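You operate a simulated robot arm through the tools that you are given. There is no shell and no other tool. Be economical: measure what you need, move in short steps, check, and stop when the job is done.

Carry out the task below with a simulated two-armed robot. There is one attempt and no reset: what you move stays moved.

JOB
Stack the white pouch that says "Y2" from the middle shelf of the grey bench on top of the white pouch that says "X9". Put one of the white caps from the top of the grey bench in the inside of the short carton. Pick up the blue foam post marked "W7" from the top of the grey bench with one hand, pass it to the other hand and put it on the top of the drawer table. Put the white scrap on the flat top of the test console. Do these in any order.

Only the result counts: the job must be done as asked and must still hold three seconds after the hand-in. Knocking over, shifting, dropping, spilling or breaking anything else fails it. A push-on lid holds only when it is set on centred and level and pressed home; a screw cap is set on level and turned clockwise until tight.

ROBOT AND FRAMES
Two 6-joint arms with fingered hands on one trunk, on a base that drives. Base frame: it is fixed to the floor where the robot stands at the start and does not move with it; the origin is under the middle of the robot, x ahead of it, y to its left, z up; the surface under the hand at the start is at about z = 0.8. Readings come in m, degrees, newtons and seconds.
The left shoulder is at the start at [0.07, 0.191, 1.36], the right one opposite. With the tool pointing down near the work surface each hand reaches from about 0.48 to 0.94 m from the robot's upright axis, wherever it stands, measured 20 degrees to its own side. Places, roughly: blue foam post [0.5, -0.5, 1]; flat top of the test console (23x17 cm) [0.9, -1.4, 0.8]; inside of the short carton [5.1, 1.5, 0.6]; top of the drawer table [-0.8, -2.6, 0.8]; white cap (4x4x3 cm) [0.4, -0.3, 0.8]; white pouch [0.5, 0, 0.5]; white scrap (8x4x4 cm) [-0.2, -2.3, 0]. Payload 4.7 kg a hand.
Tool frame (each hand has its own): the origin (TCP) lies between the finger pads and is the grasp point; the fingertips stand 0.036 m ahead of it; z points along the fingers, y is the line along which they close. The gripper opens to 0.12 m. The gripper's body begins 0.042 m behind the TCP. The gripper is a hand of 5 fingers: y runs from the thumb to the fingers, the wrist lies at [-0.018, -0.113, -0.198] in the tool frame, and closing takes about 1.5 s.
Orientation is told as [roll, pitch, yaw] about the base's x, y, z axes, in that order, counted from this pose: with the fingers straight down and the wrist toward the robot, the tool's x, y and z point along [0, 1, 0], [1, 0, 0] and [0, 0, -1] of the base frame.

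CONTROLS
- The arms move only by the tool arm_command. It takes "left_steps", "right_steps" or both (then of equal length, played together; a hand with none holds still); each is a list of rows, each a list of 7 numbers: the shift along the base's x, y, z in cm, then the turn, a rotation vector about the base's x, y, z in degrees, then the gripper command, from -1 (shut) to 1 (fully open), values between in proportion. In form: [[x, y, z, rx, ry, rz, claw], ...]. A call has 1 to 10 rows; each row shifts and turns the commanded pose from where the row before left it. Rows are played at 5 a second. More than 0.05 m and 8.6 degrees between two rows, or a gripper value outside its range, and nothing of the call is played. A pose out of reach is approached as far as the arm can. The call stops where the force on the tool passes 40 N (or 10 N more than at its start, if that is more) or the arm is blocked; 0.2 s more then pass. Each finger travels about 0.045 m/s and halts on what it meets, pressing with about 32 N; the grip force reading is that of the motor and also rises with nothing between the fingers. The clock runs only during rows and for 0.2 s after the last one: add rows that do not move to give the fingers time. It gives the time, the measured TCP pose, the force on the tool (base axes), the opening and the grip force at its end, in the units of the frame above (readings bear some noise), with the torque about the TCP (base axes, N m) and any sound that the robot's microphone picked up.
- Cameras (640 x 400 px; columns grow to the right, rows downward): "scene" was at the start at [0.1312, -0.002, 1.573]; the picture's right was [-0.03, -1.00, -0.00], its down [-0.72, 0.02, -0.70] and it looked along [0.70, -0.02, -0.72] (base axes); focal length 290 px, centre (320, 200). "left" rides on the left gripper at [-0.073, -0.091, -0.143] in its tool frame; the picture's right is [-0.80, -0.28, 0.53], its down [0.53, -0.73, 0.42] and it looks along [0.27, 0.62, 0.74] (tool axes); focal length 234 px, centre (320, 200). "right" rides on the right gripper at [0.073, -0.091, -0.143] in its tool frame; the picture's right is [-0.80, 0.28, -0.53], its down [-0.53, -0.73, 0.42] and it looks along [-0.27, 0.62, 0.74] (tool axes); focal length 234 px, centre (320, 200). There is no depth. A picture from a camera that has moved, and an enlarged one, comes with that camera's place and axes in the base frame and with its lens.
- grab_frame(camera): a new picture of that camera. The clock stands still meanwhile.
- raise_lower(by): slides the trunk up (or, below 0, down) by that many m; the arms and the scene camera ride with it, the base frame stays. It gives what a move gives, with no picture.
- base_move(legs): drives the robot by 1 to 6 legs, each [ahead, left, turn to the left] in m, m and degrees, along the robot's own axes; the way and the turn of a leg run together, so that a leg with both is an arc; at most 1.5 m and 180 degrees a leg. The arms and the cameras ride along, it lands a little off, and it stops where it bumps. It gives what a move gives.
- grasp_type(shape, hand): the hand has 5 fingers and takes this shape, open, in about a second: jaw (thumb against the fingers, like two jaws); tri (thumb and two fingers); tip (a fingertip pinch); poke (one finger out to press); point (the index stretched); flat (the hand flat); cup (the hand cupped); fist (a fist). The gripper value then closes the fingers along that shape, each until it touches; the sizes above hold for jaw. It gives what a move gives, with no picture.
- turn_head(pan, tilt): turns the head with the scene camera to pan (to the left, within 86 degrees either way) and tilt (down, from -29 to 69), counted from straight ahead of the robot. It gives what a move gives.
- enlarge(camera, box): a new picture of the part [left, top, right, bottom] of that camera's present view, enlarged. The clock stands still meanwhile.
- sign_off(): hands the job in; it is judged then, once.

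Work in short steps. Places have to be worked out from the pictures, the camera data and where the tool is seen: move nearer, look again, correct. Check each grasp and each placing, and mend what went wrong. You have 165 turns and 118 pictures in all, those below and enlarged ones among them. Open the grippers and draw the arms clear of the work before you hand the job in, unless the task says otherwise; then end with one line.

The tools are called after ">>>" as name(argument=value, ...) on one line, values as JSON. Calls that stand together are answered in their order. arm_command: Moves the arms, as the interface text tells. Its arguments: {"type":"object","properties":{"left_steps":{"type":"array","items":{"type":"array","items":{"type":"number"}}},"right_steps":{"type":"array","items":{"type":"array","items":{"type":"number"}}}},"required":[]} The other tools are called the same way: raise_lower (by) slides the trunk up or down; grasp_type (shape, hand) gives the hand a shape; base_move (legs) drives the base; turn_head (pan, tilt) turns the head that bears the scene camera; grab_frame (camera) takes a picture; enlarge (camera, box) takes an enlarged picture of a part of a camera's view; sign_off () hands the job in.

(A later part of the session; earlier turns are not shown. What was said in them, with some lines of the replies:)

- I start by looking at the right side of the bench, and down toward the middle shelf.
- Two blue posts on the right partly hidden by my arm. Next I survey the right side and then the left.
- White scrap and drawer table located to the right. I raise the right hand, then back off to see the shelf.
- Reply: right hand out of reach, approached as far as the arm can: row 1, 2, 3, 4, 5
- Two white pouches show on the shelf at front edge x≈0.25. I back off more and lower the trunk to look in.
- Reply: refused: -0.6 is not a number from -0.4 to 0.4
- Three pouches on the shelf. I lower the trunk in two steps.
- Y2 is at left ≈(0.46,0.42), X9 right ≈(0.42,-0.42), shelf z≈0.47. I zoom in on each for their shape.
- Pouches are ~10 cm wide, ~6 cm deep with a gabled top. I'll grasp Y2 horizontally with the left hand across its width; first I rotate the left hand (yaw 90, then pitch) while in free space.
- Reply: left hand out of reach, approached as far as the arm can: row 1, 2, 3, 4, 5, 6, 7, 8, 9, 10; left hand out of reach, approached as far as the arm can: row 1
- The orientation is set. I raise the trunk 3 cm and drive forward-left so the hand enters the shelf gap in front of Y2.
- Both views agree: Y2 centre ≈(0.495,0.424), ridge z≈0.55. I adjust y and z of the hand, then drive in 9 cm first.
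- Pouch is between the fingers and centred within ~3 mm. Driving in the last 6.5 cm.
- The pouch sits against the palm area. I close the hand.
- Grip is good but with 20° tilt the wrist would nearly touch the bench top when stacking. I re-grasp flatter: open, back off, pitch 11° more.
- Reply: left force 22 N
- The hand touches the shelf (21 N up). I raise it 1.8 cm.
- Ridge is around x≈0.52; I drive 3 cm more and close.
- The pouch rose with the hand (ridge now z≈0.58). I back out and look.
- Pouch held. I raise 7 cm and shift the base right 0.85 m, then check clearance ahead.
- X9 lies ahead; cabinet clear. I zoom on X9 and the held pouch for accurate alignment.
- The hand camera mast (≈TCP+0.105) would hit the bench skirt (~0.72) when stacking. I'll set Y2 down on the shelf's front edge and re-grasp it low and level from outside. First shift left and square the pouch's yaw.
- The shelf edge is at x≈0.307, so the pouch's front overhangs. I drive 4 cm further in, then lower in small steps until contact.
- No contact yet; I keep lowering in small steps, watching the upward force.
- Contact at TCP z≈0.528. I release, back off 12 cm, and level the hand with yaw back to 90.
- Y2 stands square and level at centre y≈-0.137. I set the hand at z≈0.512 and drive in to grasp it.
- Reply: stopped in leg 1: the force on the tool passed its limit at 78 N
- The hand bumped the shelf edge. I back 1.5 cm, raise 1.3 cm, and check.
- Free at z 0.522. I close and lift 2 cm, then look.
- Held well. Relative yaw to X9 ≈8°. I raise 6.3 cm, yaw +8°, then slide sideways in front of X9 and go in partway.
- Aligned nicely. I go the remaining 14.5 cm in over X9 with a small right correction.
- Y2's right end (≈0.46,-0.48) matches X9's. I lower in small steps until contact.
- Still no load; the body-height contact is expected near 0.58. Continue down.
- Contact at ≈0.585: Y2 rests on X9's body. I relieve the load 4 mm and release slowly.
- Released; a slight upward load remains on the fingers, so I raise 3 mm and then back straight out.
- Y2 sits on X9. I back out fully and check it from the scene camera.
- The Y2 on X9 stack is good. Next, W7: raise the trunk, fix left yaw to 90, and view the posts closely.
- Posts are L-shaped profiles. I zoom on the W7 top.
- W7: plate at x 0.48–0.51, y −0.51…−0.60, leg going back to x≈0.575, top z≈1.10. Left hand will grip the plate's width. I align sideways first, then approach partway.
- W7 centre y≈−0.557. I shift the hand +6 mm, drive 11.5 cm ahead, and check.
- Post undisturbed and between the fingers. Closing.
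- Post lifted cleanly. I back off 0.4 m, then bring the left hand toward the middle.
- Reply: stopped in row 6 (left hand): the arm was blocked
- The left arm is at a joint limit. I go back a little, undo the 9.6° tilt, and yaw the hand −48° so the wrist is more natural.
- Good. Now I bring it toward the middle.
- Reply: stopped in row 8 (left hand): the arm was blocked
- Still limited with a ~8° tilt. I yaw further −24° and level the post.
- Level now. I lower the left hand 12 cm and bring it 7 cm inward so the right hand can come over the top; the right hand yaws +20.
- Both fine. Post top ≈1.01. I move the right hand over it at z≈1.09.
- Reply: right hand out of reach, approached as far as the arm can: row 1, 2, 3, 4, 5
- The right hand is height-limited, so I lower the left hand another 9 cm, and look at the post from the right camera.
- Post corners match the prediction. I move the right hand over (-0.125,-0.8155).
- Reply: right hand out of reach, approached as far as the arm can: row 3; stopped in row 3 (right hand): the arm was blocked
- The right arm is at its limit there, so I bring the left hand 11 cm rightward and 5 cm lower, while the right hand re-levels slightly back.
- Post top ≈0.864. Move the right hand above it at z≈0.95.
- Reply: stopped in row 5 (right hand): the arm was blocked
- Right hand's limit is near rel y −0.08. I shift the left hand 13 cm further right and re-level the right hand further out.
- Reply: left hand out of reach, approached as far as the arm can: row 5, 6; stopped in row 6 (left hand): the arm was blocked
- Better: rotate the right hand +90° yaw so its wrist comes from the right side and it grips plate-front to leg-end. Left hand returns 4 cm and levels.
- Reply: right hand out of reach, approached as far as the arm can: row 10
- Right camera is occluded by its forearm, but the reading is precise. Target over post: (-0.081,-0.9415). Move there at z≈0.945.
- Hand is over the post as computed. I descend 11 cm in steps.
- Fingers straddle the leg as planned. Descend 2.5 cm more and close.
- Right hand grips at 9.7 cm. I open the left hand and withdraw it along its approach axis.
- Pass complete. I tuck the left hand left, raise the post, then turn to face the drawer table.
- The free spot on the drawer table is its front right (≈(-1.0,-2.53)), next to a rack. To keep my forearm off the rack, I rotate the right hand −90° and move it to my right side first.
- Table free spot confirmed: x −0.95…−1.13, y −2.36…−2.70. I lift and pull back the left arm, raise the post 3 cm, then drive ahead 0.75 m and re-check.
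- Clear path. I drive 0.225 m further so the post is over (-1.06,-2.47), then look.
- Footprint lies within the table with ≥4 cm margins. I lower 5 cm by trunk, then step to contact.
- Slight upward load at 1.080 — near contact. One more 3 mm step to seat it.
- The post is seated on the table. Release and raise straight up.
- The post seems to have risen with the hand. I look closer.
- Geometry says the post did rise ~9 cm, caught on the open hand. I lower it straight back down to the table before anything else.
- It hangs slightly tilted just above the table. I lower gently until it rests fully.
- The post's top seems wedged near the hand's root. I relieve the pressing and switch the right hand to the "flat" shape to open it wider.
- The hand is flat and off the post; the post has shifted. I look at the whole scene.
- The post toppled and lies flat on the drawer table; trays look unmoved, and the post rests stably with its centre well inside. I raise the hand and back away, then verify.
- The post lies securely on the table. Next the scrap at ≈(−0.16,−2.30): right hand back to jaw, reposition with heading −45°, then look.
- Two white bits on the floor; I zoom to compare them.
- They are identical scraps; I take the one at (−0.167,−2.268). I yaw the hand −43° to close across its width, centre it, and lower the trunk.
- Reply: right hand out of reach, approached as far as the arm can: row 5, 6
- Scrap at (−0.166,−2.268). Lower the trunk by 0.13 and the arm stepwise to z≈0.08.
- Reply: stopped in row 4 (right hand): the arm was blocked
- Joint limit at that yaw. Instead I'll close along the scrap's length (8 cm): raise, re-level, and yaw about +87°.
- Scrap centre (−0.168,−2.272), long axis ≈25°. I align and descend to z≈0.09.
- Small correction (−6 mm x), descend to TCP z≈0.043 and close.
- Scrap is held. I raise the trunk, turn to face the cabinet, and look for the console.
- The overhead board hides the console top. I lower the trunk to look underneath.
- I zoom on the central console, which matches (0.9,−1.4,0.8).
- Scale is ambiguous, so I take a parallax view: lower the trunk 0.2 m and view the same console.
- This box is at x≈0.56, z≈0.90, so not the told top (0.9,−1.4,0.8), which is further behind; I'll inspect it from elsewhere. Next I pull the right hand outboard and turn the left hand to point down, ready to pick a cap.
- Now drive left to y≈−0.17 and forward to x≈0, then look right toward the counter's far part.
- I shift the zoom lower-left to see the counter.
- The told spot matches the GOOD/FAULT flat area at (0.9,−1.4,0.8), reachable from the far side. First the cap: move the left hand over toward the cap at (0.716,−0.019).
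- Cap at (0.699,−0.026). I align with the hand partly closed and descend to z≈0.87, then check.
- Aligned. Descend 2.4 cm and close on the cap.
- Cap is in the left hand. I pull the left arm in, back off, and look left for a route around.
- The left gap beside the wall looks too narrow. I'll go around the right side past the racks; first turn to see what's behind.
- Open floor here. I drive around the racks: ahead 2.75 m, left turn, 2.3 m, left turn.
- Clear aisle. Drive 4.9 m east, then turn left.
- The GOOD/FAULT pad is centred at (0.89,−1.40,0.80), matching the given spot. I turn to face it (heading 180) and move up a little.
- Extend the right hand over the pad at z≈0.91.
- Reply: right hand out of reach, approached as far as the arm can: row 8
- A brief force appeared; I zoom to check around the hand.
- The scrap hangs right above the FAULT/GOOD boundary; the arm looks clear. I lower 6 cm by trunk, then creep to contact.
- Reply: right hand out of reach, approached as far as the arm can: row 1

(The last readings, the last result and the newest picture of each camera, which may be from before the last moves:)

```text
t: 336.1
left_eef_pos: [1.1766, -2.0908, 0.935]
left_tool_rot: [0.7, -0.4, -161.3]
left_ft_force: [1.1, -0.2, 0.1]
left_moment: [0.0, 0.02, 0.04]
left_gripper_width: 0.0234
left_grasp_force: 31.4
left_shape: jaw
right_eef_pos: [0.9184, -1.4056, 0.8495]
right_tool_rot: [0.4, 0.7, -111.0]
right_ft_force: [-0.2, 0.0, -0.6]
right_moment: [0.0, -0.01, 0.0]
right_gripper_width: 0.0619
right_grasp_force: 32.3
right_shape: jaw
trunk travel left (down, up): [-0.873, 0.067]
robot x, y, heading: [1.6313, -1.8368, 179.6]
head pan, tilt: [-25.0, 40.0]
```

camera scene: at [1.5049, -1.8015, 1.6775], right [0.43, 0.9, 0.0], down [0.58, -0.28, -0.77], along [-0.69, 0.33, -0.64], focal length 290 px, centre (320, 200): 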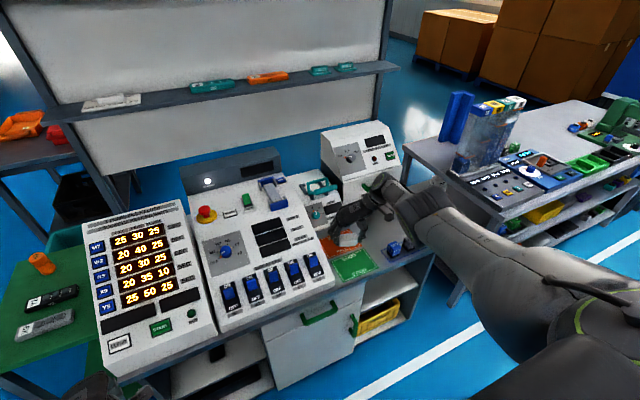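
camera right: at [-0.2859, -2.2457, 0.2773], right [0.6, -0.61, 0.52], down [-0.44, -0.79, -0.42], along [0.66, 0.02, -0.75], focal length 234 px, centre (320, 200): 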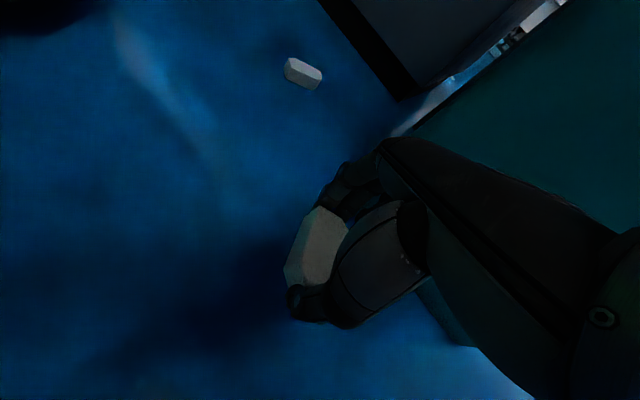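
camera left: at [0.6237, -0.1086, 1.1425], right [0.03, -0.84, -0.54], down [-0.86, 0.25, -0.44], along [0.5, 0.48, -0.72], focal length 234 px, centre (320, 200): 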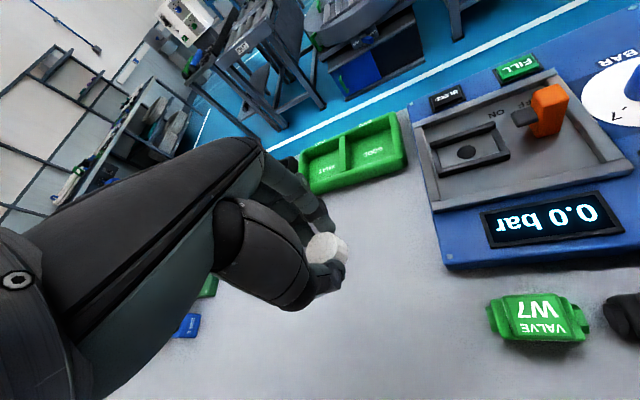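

About 7 mm above the surface. Lower the last bit with the trunk.

>>> raise_lower(by=-0.006)

>>> raise_lower(by=-0.003)

```text
t: 336.7
left_eef_pos: [1.176, -2.091, 0.9307]
left_tool_rot: [0.7, -0.2, -161.3]
left_ft_force: [-0.5, 0.2, -0.5]
left_moment: [0.0, -0.02, 0.02]
left_gripper_width: 0.0233
left_grasp_force: 32.2
left_shape: jaw
right_eef_pos: [0.9184, -1.4059, 0.8442]
right_tool_rot: [0.3, 0.8, -110.9]
right_ft_force: [-0.9, 1.0, -1.3]
right_moment: [0.01, 0.01, 0.02]
right_gripper_width: 0.0619
right_grasp_force: 32.6
right_shape: jaw
trunk travel left (down, up): [-0.867, 0.073]
robot x, y, heading: [1.6306, -1.8395, 179.5]
head pan, tilt: [-25.0, 40.0]
```

```text
t: 337.2
left_eef_pos: [1.177, -2.0929, 0.9277]
left_tool_rot: [0.7, -0.5, -161.3]
left_ft_force: [0.0, 0.8, -0.1]
left_moment: [0.02, 0.03, 0.0]
left_gripper_width: 0.0234
left_grasp_force: 31.9
left_shape: jaw
right_eef_pos: [0.919, -1.4076, 0.8431]
right_tool_rot: [0.3, 0.7, -111.0]
right_ft_force: [0.3, 0.9, 9.1]
right_moment: [-0.18, 0.1, 0.02]
right_gripper_width: 0.0619
right_grasp_force: 31.8
right_shape: jaw
trunk travel left (down, up): [-0.864, 0.076]
robot x, y, heading: [1.6332, -1.8359, 179.6]
head pan, tilt: [-25.0, 40.0]
```

Contact (9 N). Release, then raise a bit and check.

>>> arm_command(right_steps=[[0, 0, 0.1, 0, 0, 0, -0.4], [0, 0, 0, 0, 0, 0, 0.2], [0, 0, 0, 0, 0, 0, 0.6], [0, 0, 0, 0, 0, 0, 0.6], [0, 0, 0, 0, 0, 0, 0.6]])

>>> raise_lower(by=0.07)

>>> enlarge(camera="scene", box=[280, 130, 440, 290])

```text
t: 338.4
left_eef_pos: [1.1766, -2.0924, 0.9263]
left_tool_rot: [0.7, -0.5, -161.3]
left_ft_force: [0.7, 0.0, -0.4]
left_moment: [0.02, 0.01, 0.01]
left_gripper_width: 0.0233
left_grasp_force: 31.6
left_shape: jaw
right_eef_pos: [0.9198, -1.4065, 0.8415]
right_tool_rot: [0.5, 0.7, -111.0]
right_ft_force: [0.7, -0.1, -0.6]
right_moment: [-0.05, 0.0, -0.02]
right_gripper_width: 0.0958
right_grasp_force: 0.0
right_shape: jaw
trunk travel left (down, up): [-0.864, 0.076]
robot x, y, heading: [1.6337, -1.8367, 179.5]
head pan, tilt: [-25.0, 40.0]
```

```text
t: 339.5
left_eef_pos: [1.1751, -2.0925, 0.9977]
left_tool_rot: [0.7, -0.4, -161.3]
left_ft_force: [-0.6, 0.0, -0.4]
left_moment: [0.01, -0.02, -0.02]
left_gripper_width: 0.0234
left_grasp_force: 31.8
left_shape: jaw
right_eef_pos: [0.9184, -1.4069, 0.9116]
right_tool_rot: [0.3, 0.8, -111.0]
right_ft_force: [0.6, 0.1, -0.5]
right_moment: [0.03, 0.02, 0.01]
right_gripper_width: 0.0956
right_grasp_force: 0.1
right_shape: jaw
trunk travel left (down, up): [-0.934, 0.006]
robot x, y, heading: [1.6311, -1.8396, 179.4]
head pan, tilt: [-25.0, 40.0]
```

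```text
2.50 times, centred on (360, 210) of scene
camera zoom: at [1.5049, -1.8012, 1.6784], right [0.43, 0.9, 0.0], down [0.58, -0.28, -0.77], along [-0.69, 0.33, -0.64], focal length 726 px, centre (220, 175)
```

zoom: 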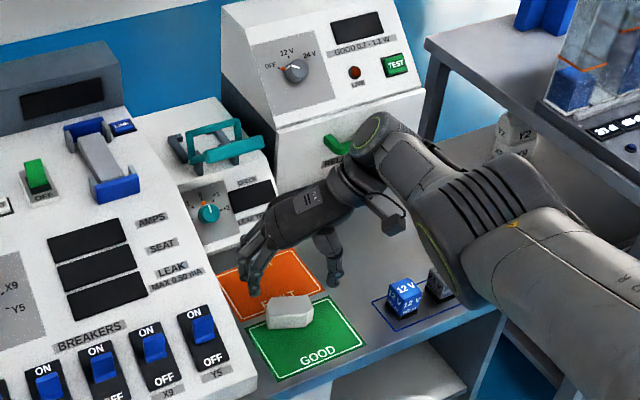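

The scrap lies on the flat area. I retract the right arm along its path.

>>> arm_command(right_steps=[[0, 0, 2, 0, 0, 0, 0.6], [4.3, 0.8, 0, 0, 0, 0, 0.6], [4.3, 0.8, 0, 0, 0, 0, 0.6], [4.3, 0.8, 0, 0, 0, 0, 0.6], [4.3, 0.8, 0, 0, 0, 0, 0.6], [4.3, 0.8, 0, 0, 0, 0, 0.6], [4.3, 0.8, 0, 0, 0, 0, 0.6], [4.3, 0.8, 0, 0, 0, 0, 0.6]])

>>> base_move(legs=[[-0.1, 0, 0], [0, 0, -90]])

>>> turn_head(pan=-35, tilt=15)

>>> grab_frame(camera="scene")

```text
t: 341.3
left_eef_pos: [1.1781, -2.0927, 0.9975]
left_tool_rot: [0.6, -0.5, -161.2]
left_ft_force: [0.3, 0.3, 0.4]
left_moment: [0.0, 0.01, 0.02]
left_gripper_width: 0.0234
left_grasp_force: 32.1
left_shape: jaw
right_eef_pos: [1.2202, -1.3514, 0.9327]
right_tool_rot: [0.5, 0.6, -110.9]
right_ft_force: [0.0, 0.4, -0.9]
right_moment: [-0.01, 0.02, 0.0]
right_gripper_width: 0.0959
right_grasp_force: 0.0
right_shape: jaw
trunk travel left (down, up): [-0.934, 0.006]
robot x, y, heading: [1.6312, -1.8348, 179.4]
head pan, tilt: [-25.0, 40.0]
```

```text
t: 346.5
left_eef_pos: [1.4917, -1.3754, 0.9981]
left_tool_rot: [0.7, -0.4, 107.1]
left_ft_force: [1.2, -0.6, -0.3]
left_moment: [-0.03, -0.04, -0.02]
left_gripper_width: 0.0235
left_grasp_force: 31.6
left_shape: jaw
right_eef_pos: [2.2309, -1.4414, 0.9314]
right_tool_rot: [0.4, 0.7, 157.4]
right_ft_force: [0.3, 0.2, 0.5]
right_moment: [0.01, 0.0, 0.04]
right_gripper_width: 0.0958
right_grasp_force: 0.2
right_shape: jaw
trunk travel left (down, up): [-0.934, 0.006]
robot x, y, heading: [1.7333, -1.8401, 87.9]
head pan, tilt: [-25.0, 40.0]
```

```text
t: 347.4
left_eef_pos: [1.4922, -1.3761, 0.9973]
left_tool_rot: [0.7, -0.4, 107.2]
left_ft_force: [-0.1, -0.3, 0.4]
left_moment: [-0.03, 0.0, -0.01]
left_gripper_width: 0.0234
left_grasp_force: 31.6
left_shape: jaw
right_eef_pos: [2.2306, -1.4415, 0.9324]
right_tool_rot: [0.4, 0.6, 157.3]
right_ft_force: [-0.4, 0.2, -0.1]
right_moment: [-0.03, -0.02, 0.01]
right_gripper_width: 0.0954
right_grasp_force: 0.1
right_shape: jaw
trunk travel left (down, up): [-0.934, 0.006]
robot x, y, heading: [1.7338, -1.8412, 87.8]
head pan, tilt: [-35.0, 15.0]
```

```text
10 pictures are left
camera scene: at [1.7906, -1.7143, 1.7179], right [0.8, -0.6, 0.0], down [-0.16, -0.21, -0.97], along [0.58, 0.77, -0.26], focal length 290 px, centre (320, 200)
```

scene: 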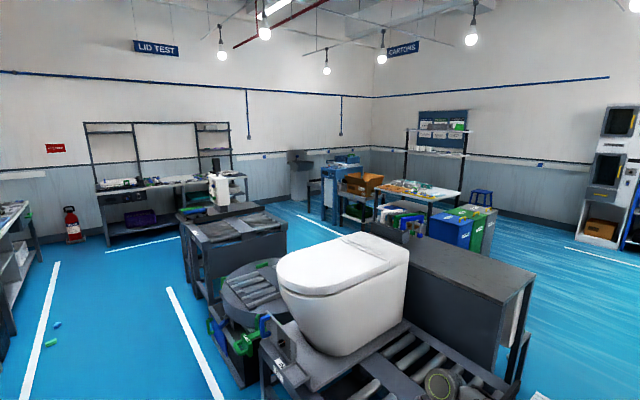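

Carton (brown, open) is at (5.1,1.5) as told. The aisle x 1.15–2.16 leads north, then east. I tuck the right arm in and drive north to y≈2.35.

>>> arm_command(right_steps=[[-4, 0, 0, 0, 0, 0, 0.6], [-4, 0, 0, 0, 0, 0, 0.6], [-4, 0, 0, 0, 0, 0, 0.6], [-4, 0, 0, 0, 0, 0, 0.6], [-4, 0, 0, 0, 0, 0, 0.6]])

>>> base_move(legs=[[0, 0.08, 2.2], [1.4, 0, 0], [1.4, 0, 0], [1.35, 0, 0], [0, 0, -90]])

>>> turn_head(pan=0, tilt=20)

>>> grab_frame(camera="scene")

```text
t: 348.6
left_eef_pos: [1.4899, -1.3767, 0.9976]
left_tool_rot: [0.7, -0.3, 107.2]
left_ft_force: [-0.4, -1.1, 0.3]
left_moment: [-0.02, -0.01, -0.04]
left_gripper_width: 0.0235
left_grasp_force: 32.1
left_shape: jaw
right_eef_pos: [2.0298, -1.4414, 0.9326]
right_tool_rot: [0.5, 0.9, 157.5]
right_ft_force: [0.0, -0.3, 0.3]
right_moment: [0.0, -0.05, -0.01]
right_gripper_width: 0.0955
right_grasp_force: 0.1
right_shape: jaw
trunk travel left (down, up): [-0.934, 0.006]
robot x, y, heading: [1.7278, -1.8419, 87.8]
head pan, tilt: [-35.0, 15.0]
```

```text
t: 373.2
left_eef_pos: [2.0515, 2.5765, 0.9973]
left_tool_rot: [0.8, -0.5, 19.5]
left_ft_force: [-0.7, -0.8, -0.3]
left_moment: [0.01, 0.04, -0.02]
left_gripper_width: 0.0232
left_grasp_force: 31.8
left_shape: jaw
right_eef_pos: [2.0092, 2.0351, 0.9313]
right_tool_rot: [0.4, 0.7, 69.9]
right_ft_force: [-0.1, 0.0, -0.4]
right_moment: [0.0, -0.03, -0.01]
right_gripper_width: 0.0961
right_grasp_force: 0.1
right_shape: jaw
trunk travel left (down, up): [-0.934, 0.006]
robot x, y, heading: [1.6001, 2.3161, 0.5]
head pan, tilt: [-35.0, 15.0]
```

```text
t: 374.2
left_eef_pos: [2.051, 2.5766, 0.9971]
left_tool_rot: [0.8, -0.4, 19.6]
left_ft_force: [0.1, -0.5, -0.5]
left_moment: [-0.02, -0.02, 0.05]
left_gripper_width: 0.0234
left_grasp_force: 32.4
left_shape: jaw
right_eef_pos: [2.0098, 2.0352, 0.9319]
right_tool_rot: [0.4, 0.7, 69.9]
right_ft_force: [0.2, 0.3, -0.6]
right_moment: [0.0, 0.01, 0.0]
right_gripper_width: 0.0958
right_grasp_force: 0.1
right_shape: jaw
trunk travel left (down, up): [-0.934, 0.006]
robot x, y, heading: [1.5987, 2.3169, 0.3]
head pan, tilt: [0.0, 20.0]
```

```text
9 pictures are left
camera scene: at [1.7429, 2.318, 1.7099], right [0.01, -1.0, 0.0], down [-0.34, 0.0, -0.94], along [0.94, 0.01, -0.34], focal length 290 px, centre (320, 200)
```

scene: 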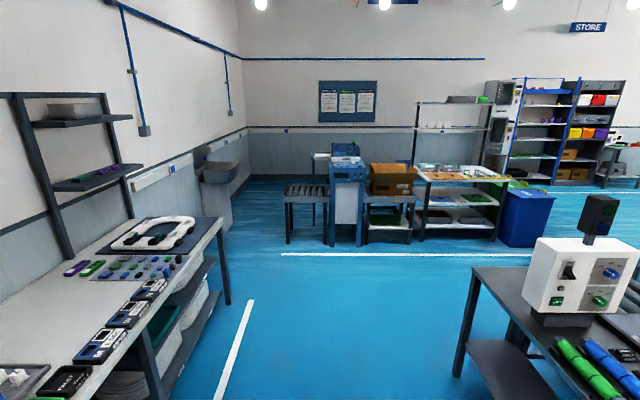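

Clear corridor. Drive ahead 2.5 m, retract the right arm, and look at the carton.

>>> base_move(legs=[[1.3, 0, 0], [1.2, 0, 0]])

>>> arm_command(left_steps=[[0, 0, 3, 0, 0, 0, -1], [0, 0, 3, 0, 0, 0, -1], [0, 0, 3, 0, 0, 0, -1]], right_steps=[[-3, 0, 0, 0, 0, 0, 0.6], [-2, 0, 0, 0, 0, 0, 0.6], [0, 0, 0, 0, 0, 0, 0.6]])

>>> turn_head(pan=-35, tilt=35)

>>> grab_frame(camera="scene")

```text
t: 386.6
left_eef_pos: [4.5869, 2.639, 0.9978]
left_tool_rot: [0.7, -0.3, 21.1]
left_ft_force: [0.0, 0.0, 0.4]
left_moment: [-0.04, -0.01, 0.01]
left_gripper_width: 0.0232
left_grasp_force: 31.9
left_shape: jaw
right_eef_pos: [4.5582, 2.0958, 0.9321]
right_tool_rot: [0.3, 0.8, 71.5]
right_ft_force: [-0.7, 0.0, 0.2]
right_moment: [0.0, 0.02, 0.01]
right_gripper_width: 0.0961
right_grasp_force: 0.0
right_shape: jaw
trunk travel left (down, up): [-0.934, 0.006]
robot x, y, heading: [4.1385, 2.3665, 1.5]
head pan, tilt: [0.0, 20.0]
```

```text
t: 387.4
left_eef_pos: [4.5875, 2.6377, 1.0853]
left_tool_rot: [0.7, -0.4, 21.1]
left_ft_force: [0.9, 0.5, -0.2]
left_moment: [-0.01, 0.0, -0.02]
left_gripper_width: 0.0235
left_grasp_force: 31.5
left_shape: jaw
right_eef_pos: [4.5101, 2.0951, 0.9299]
right_tool_rot: [0.5, 0.7, 71.4]
right_ft_force: [0.8, 0.4, 1.1]
right_moment: [0.01, 0.03, 0.01]
right_gripper_width: 0.0959
right_grasp_force: 0.1
right_shape: jaw
trunk travel left (down, up): [-0.934, 0.006]
robot x, y, heading: [4.1402, 2.3652, 2.0]
head pan, tilt: [0.0, 20.0]
```

```text
t: 388.4
left_eef_pos: [4.5857, 2.6377, 1.0861]
left_tool_rot: [0.8, -0.5, 21.1]
left_ft_force: [-0.3, -1.0, -0.4]
left_moment: [0.0, -0.01, -0.04]
left_gripper_width: 0.0234
left_grasp_force: 32.4
left_shape: jaw
right_eef_pos: [4.5098, 2.0946, 0.9304]
right_tool_rot: [0.5, 0.7, 71.4]
right_ft_force: [-0.4, 0.0, 0.2]
right_moment: [-0.01, -0.01, -0.02]
right_gripper_width: 0.0955
right_grasp_force: 0.1
right_shape: jaw
trunk travel left (down, up): [-0.934, 0.006]
robot x, y, heading: [4.1397, 2.3676, 1.7]
head pan, tilt: [-35.0, 35.0]
```

```text
8 pictures are left
camera scene: at [4.2654, 2.3218, 1.6861], right [-0.55, -0.84, 0.0], down [-0.48, 0.31, -0.82], along [0.69, -0.45, -0.57], focal length 290 px, centre (320, 200)
```

scene: 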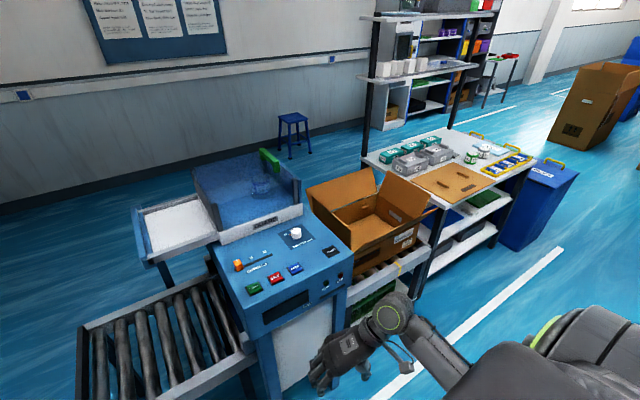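

The short open carton's opening is centred near (5.08,1.50). I raise the right hand, strafe right to y≈1.3, then go ahead 0.3 m.

>>> arm_command(right_steps=[[0, 0, 4, 0, 0, 0, 0.6], [0, 0, 4, 0, 0, 0, 0.6], [0, 0, 4, 0, 0, 0, 0.6]])

>>> base_move(legs=[[0, -1.06, -1.7], [0.28, 0, 0]])

>>> turn_head(pan=10, tilt=45)

>>> grab_frame(camera="scene")

```text
t: 389.2
left_eef_pos: [4.5855, 2.6377, 1.0862]
left_tool_rot: [0.7, -0.5, 21.0]
left_ft_force: [-0.2, 0.2, -0.4]
left_moment: [-0.02, 0.0, -0.01]
left_gripper_width: 0.023
left_grasp_force: 31.5
left_shape: jaw
right_eef_pos: [4.5082, 2.0954, 1.0524]
right_tool_rot: [0.5, 0.7, 71.3]
right_ft_force: [0.0, -0.9, 0.0]
right_moment: [0.01, 0.0, -0.02]
right_gripper_width: 0.0958
right_grasp_force: 0.0
right_shape: jaw
trunk travel left (down, up): [-0.934, 0.006]
robot x, y, heading: [4.1431, 2.3668, 1.9]
head pan, tilt: [-35.0, 35.0]
```

```text
t: 396.3
left_eef_pos: [4.8855, 1.5576, 1.0871]
left_tool_rot: [0.8, -0.4, 19.4]
left_ft_force: [0.2, 0.1, -0.5]
left_moment: [-0.02, -0.01, 0.0]
left_gripper_width: 0.0235
left_grasp_force: 32.5
left_shape: jaw
right_eef_pos: [4.791, 1.0175, 1.0521]
right_tool_rot: [0.4, 0.7, 69.6]
right_ft_force: [-0.3, -0.6, 0.2]
right_moment: [0.0, 0.0, 0.03]
right_gripper_width: 0.0958
right_grasp_force: 0.0
right_shape: jaw
trunk travel left (down, up): [-0.934, 0.006]
robot x, y, heading: [4.4344, 1.3027, -0.2]
head pan, tilt: [-35.0, 35.0]
```

```text
t: 397.4
left_eef_pos: [4.8868, 1.5568, 1.086]
left_tool_rot: [0.7, -0.5, 19.3]
left_ft_force: [-0.3, -0.2, -0.1]
left_moment: [-0.02, -0.04, 0.02]
left_gripper_width: 0.0233
left_grasp_force: 32.4
left_shape: jaw
right_eef_pos: [4.7935, 1.0171, 1.052]
right_tool_rot: [0.4, 0.8, 69.5]
right_ft_force: [0.1, 0.7, 0.6]
right_moment: [0.01, 0.01, -0.02]
right_gripper_width: 0.0958
right_grasp_force: 0.1
right_shape: jaw
trunk travel left (down, up): [-0.934, 0.006]
robot x, y, heading: [4.4309, 1.2995, -0.1]
head pan, tilt: [10.0, 45.0]
```

```text
7 pictures are left
camera scene: at [4.5645, 1.3163, 1.6713], right [0.17, -0.98, 0.0], down [-0.7, -0.12, -0.71], along [0.7, 0.12, -0.71], focal length 290 px, centre (320, 200)
```

scene: 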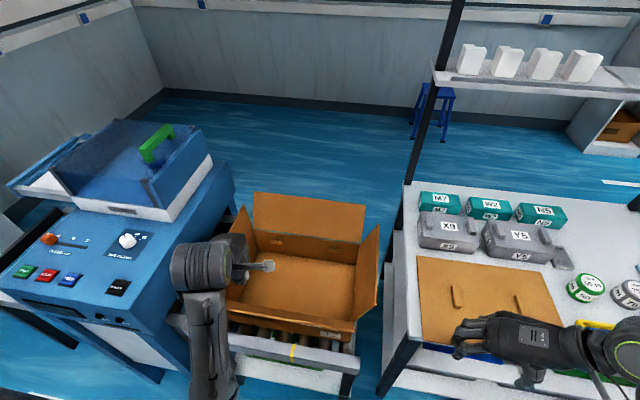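

Carton bottom centre ≈(5.13,1.495), rim ≈0.75. I move the cap over it, then lower into the box.

>>> arm_command(left_steps=[[4, -1.1, 0, 0, 0, 0, -1], [4, -1.1, 0, 0, 0, 0, -1], [4, -1.1, 0, 0, 0, 0, -1], [4, -1.1, 0, 0, 0, 0, -1], [4, -1.1, 0, 0, 0, 0, -1], [3.5, -0.9, 0, 0, 0, 0, -1]])

>>> arm_command(left_steps=[[0, 0, -4, 0, 0, 0, -1], [0, 0, -4, 0, 0, 0, -1], [0, 0, -4, 0, 0, 0, -1], [0, 0, -4, 0, 0, 0, -1]])

>>> grab_frame(camera="scene")

```text
t: 398.8
left_eef_pos: [5.1236, 1.4922, 1.0848]
left_tool_rot: [0.8, -0.3, 19.3]
left_ft_force: [0.4, 0.0, -0.3]
left_moment: [0.01, 0.04, -0.02]
left_gripper_width: 0.023
left_grasp_force: 32.7
left_shape: jaw
right_eef_pos: [4.7931, 1.0163, 1.0515]
right_tool_rot: [0.4, 0.8, 69.6]
right_ft_force: [-0.4, -0.9, 0.1]
right_moment: [0.0, 0.01, -0.02]
right_gripper_width: 0.0957
right_grasp_force: 0.1
right_shape: jaw
trunk travel left (down, up): [-0.934, 0.006]
robot x, y, heading: [4.4323, 1.2989, 0.2]
head pan, tilt: [10.0, 45.0]
```

```text
t: 399.8
left_eef_pos: [5.1203, 1.4923, 0.9246]
left_tool_rot: [0.6, -0.5, 19.2]
left_ft_force: [0.3, 1.0, 0.3]
left_moment: [-0.02, 0.02, -0.02]
left_gripper_width: 0.0233
left_grasp_force: 31.9
left_shape: jaw
right_eef_pos: [4.7931, 1.0184, 1.053]
right_tool_rot: [0.5, 0.7, 69.6]
right_ft_force: [-0.5, 0.3, -0.2]
right_moment: [-0.03, 0.01, 0.0]
right_gripper_width: 0.0959
right_grasp_force: 0.0
right_shape: jaw
trunk travel left (down, up): [-0.934, 0.006]
robot x, y, heading: [4.4357, 1.3037, -0.0]
head pan, tilt: [10.0, 45.0]
```

```text
6 pictures are left
camera scene: at [4.5655, 1.3167, 1.6712], right [0.17, -0.98, 0.0], down [-0.7, -0.12, -0.71], along [0.7, 0.12, -0.71], focal length 290 px, centre (320, 200)
```

scene: 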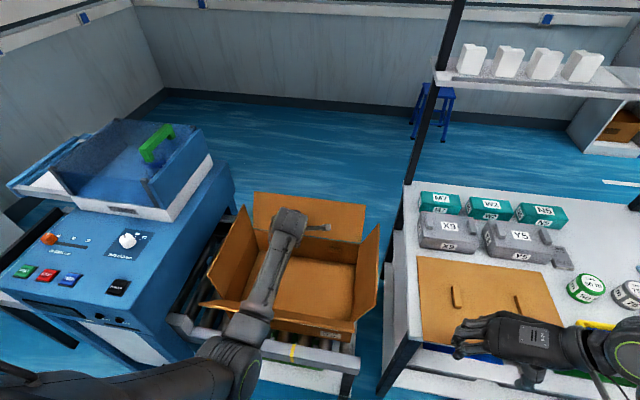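

Hand is above the opening. Lower 16 cm more into the carton, then release.

>>> arm_command(left_steps=[[0, 0, -4, 0, 0, 0, -1], [0, 0, -4, 0, 0, 0, -1], [0, 0, -4, 0, 0, 0, -1], [0, 0, -4, 0, 0, 0, -1]])

>>> enlarge(camera="scene", box=[180, 170, 400, 380])

```text
t: 400.8
left_eef_pos: [5.1231, 1.4953, 0.7634]
left_tool_rot: [0.7, -0.3, 19.3]
left_ft_force: [-0.6, 0.1, -0.3]
left_moment: [-0.01, 0.02, -0.01]
left_gripper_width: 0.0233
left_grasp_force: 32.7
left_shape: jaw
right_eef_pos: [4.7935, 1.0182, 1.0522]
right_tool_rot: [0.5, 0.7, 69.6]
right_ft_force: [0.7, 0.9, -0.2]
right_moment: [0.01, 0.02, -0.02]
right_gripper_width: 0.096
right_grasp_force: 0.1
right_shape: jaw
trunk travel left (down, up): [-0.934, 0.006]
robot x, y, heading: [4.4332, 1.3024, 0.2]
head pan, tilt: [10.0, 45.0]
```

```text
1.90 times, centred on (290, 275) of scene
camera zoom: at [4.5661, 1.3167, 1.6711], right [0.17, -0.98, 0.0], down [-0.7, -0.12, -0.71], along [0.7, 0.12, -0.71], focal length 553 px, centre (377, 57)
```

zoom: 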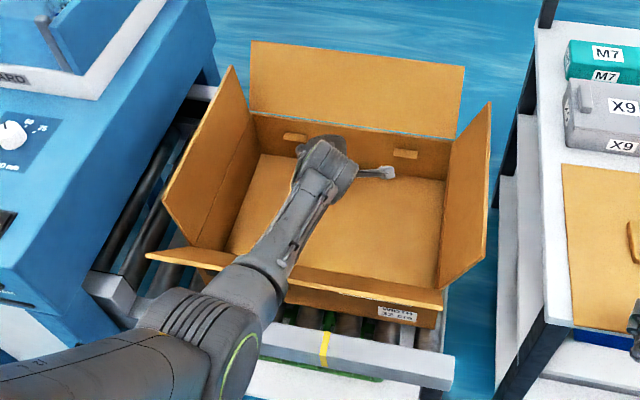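

No contact. I lower 3 cm more and open.

>>> arm_command(left_steps=[[0, 0, -1.5, 0, 0, 0, -1], [0, 0, -1.5, 0, 0, 0, -1], [0, 0, 0, 0, 0, 0, -0.5], [0, 0, 0, 0, 0, 0, 0], [0, 0, 0, 0, 0, 0, 0.5], [0, 0, 0, 0, 0, 0, 0.5], [0, 0, 0, 0, 0, 0, 0.5], [0, 0, 0, 0, 0, 0, 0.5]])

>>> arm_command(left_steps=[[0, 0, 4, 0, 0, 0, 0.5], [0, 0, 4, 0, 0, 0, 0.5], [0, 0, 4, 0, 0, 0, 0.5], [0, 0, 4, 0, 0, 0, 0.5], [0, 0, 4, 0, 0, 0, 0.5], [0, 0, 4, 0, 0, 0, 0.5], [0, 0, 4, 0, 0, 0, 0.5], [0, 0, 4, 0, 0, 0, 0.5], [0, 0, 2, 0, 0, 0, 0.5]])

>>> arm_command(left_steps=[[-4, 1.1, 0, 0, 0, 0, 0.5], [-4, 1.1, 0, 0, 0, 0, 0.5], [-4, 1.1, 0, 0, 0, 0, 0.5], [-4, 1.1, 0, 0, 0, 0, 0.5], [-4, 1.1, 0, 0, 0, 0, 0.5], [-4, 1.1, 0, 0, 0, 0, 0.5]])

>>> enlarge(camera="scene", box=[180, 170, 400, 380])

```text
t: 402.6
left_eef_pos: [5.1219, 1.4928, 0.7353]
left_tool_rot: [0.7, -0.4, 19.4]
left_ft_force: [-0.1, -0.3, 0.3]
left_moment: [0.01, 0.03, 0.0]
left_gripper_width: 0.0896
left_grasp_force: 0.0
left_shape: jaw
right_eef_pos: [4.7922, 1.017, 1.0519]
right_tool_rot: [0.5, 0.7, 69.7]
right_ft_force: [0.3, -0.4, -0.6]
right_moment: [0.0, -0.01, -0.03]
right_gripper_width: 0.0956
right_grasp_force: 0.1
right_shape: jaw
trunk travel left (down, up): [-0.934, 0.006]
robot x, y, heading: [4.4387, 1.3046, 0.1]
head pan, tilt: [10.0, 45.0]
```

```text
t: 404.6
left_eef_pos: [5.1206, 1.4937, 1.0772]
left_tool_rot: [0.7, -0.4, 19.2]
left_ft_force: [-0.3, 0.3, -0.5]
left_moment: [-0.02, 0.01, 0.02]
left_gripper_width: 0.0898
left_grasp_force: 0.0
left_shape: jaw
right_eef_pos: [4.7934, 1.0168, 1.0513]
right_tool_rot: [0.5, 0.7, 69.6]
right_ft_force: [-0.9, -0.5, -0.2]
right_moment: [0.05, 0.01, -0.02]
right_gripper_width: 0.0957
right_grasp_force: 0.0
right_shape: jaw
trunk travel left (down, up): [-0.934, 0.006]
robot x, y, heading: [4.4321, 1.3006, 0.1]
head pan, tilt: [10.0, 45.0]
```

```text
t: 406.0
left_eef_pos: [4.8808, 1.5594, 1.0786]
left_tool_rot: [0.6, -0.5, 19.2]
left_ft_force: [0.0, -0.4, 0.1]
left_moment: [-0.04, 0.0, -0.03]
left_gripper_width: 0.0896
left_grasp_force: 0.0
left_shape: jaw
right_eef_pos: [4.7914, 1.0183, 1.0527]
right_tool_rot: [0.4, 0.8, 69.5]
right_ft_force: [0.2, -0.3, -0.2]
right_moment: [-0.03, -0.04, 0.0]
right_gripper_width: 0.0957
right_grasp_force: 0.2
right_shape: jaw
trunk travel left (down, up): [-0.934, 0.006]
robot x, y, heading: [4.4348, 1.3, 0.2]
head pan, tilt: [10.0, 45.0]
```

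```text
1.90 times, centred on (290, 275) of scene
camera zoom: at [4.5627, 1.3167, 1.6714], right [0.17, -0.98, 0.0], down [-0.7, -0.12, -0.71], along [0.7, 0.12, -0.71], focal length 553 px, centre (377, 57)
```

zoom: 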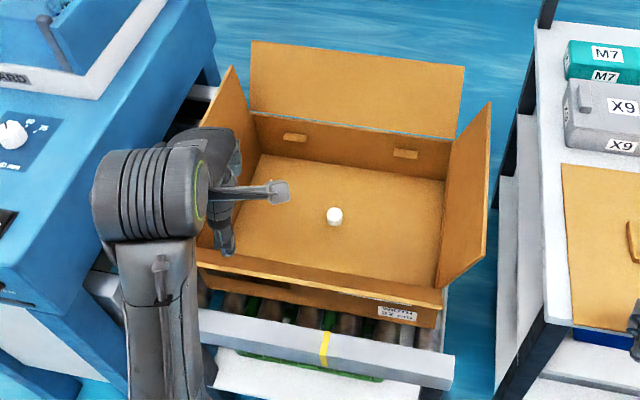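

The cap is inside the carton. I back away and open both hands before handing in.

>>> base_move(legs=[[-0.3, 0, 0]])

>>> arm_command(left_steps=[[0, 0, 0, 0, 0, 0, 1], [0, 0, 0, 0, 0, 0, 1], [0, 0, 0, 0, 0, 0, 1]], right_steps=[[0, 0, 0, 0, 0, 0, 1], [0, 0, 0, 0, 0, 0, 1], [0, 0, 0, 0, 0, 0, 1]])

>>> sign_off()

```text
t: 408.0
left_eef_pos: [4.5881, 1.5581, 1.0771]
left_tool_rot: [0.9, -0.3, 19.2]
left_ft_force: [0.0, -0.3, -1.1]
left_moment: [0.0, -0.02, -0.01]
left_gripper_width: 0.0897
left_grasp_force: 0.1
left_shape: jaw
right_eef_pos: [4.4973, 1.0161, 1.0502]
right_tool_rot: [0.5, 0.7, 69.5]
right_ft_force: [0.5, 0.1, 0.5]
right_moment: [0.03, 0.03, 0.03]
right_gripper_width: 0.0959
right_grasp_force: 0.1
right_shape: jaw
trunk travel left (down, up): [-0.934, 0.006]
robot x, y, heading: [4.1406, 1.3021, -0.2]
head pan, tilt: [10.0, 45.0]
```

```text
t: 408.8
left_eef_pos: [4.585, 1.5581, 1.0776]
left_tool_rot: [0.7, -0.4, 19.3]
left_ft_force: [-0.3, 0.0, -0.2]
left_moment: [-0.02, -0.01, 0.0]
left_gripper_width: 0.1196
left_grasp_force: 0.0
left_shape: jaw
right_eef_pos: [4.4946, 1.0158, 1.0525]
right_tool_rot: [0.4, 0.7, 69.6]
right_ft_force: [-0.8, -0.4, -0.1]
right_moment: [0.01, -0.02, 0.02]
right_gripper_width: 0.1197
right_grasp_force: 0.2
right_shape: jaw
trunk travel left (down, up): [-0.934, 0.006]
robot x, y, heading: [4.1364, 1.3056, 0.3]
head pan, tilt: [10.0, 45.0]
```

```text
The job is handed in.
```

I handed the job in with all four parts placed: Y2 is stacked on X9, a white cap is in the short carton, and a white scrap is on the console's flat GOOD/FAULT pad, which I picked by its given coordinates; W7 was passed from left hand to right and is on the drawer table, but it toppled when I released it and is lying on its side, its near end about flush with the front edge.
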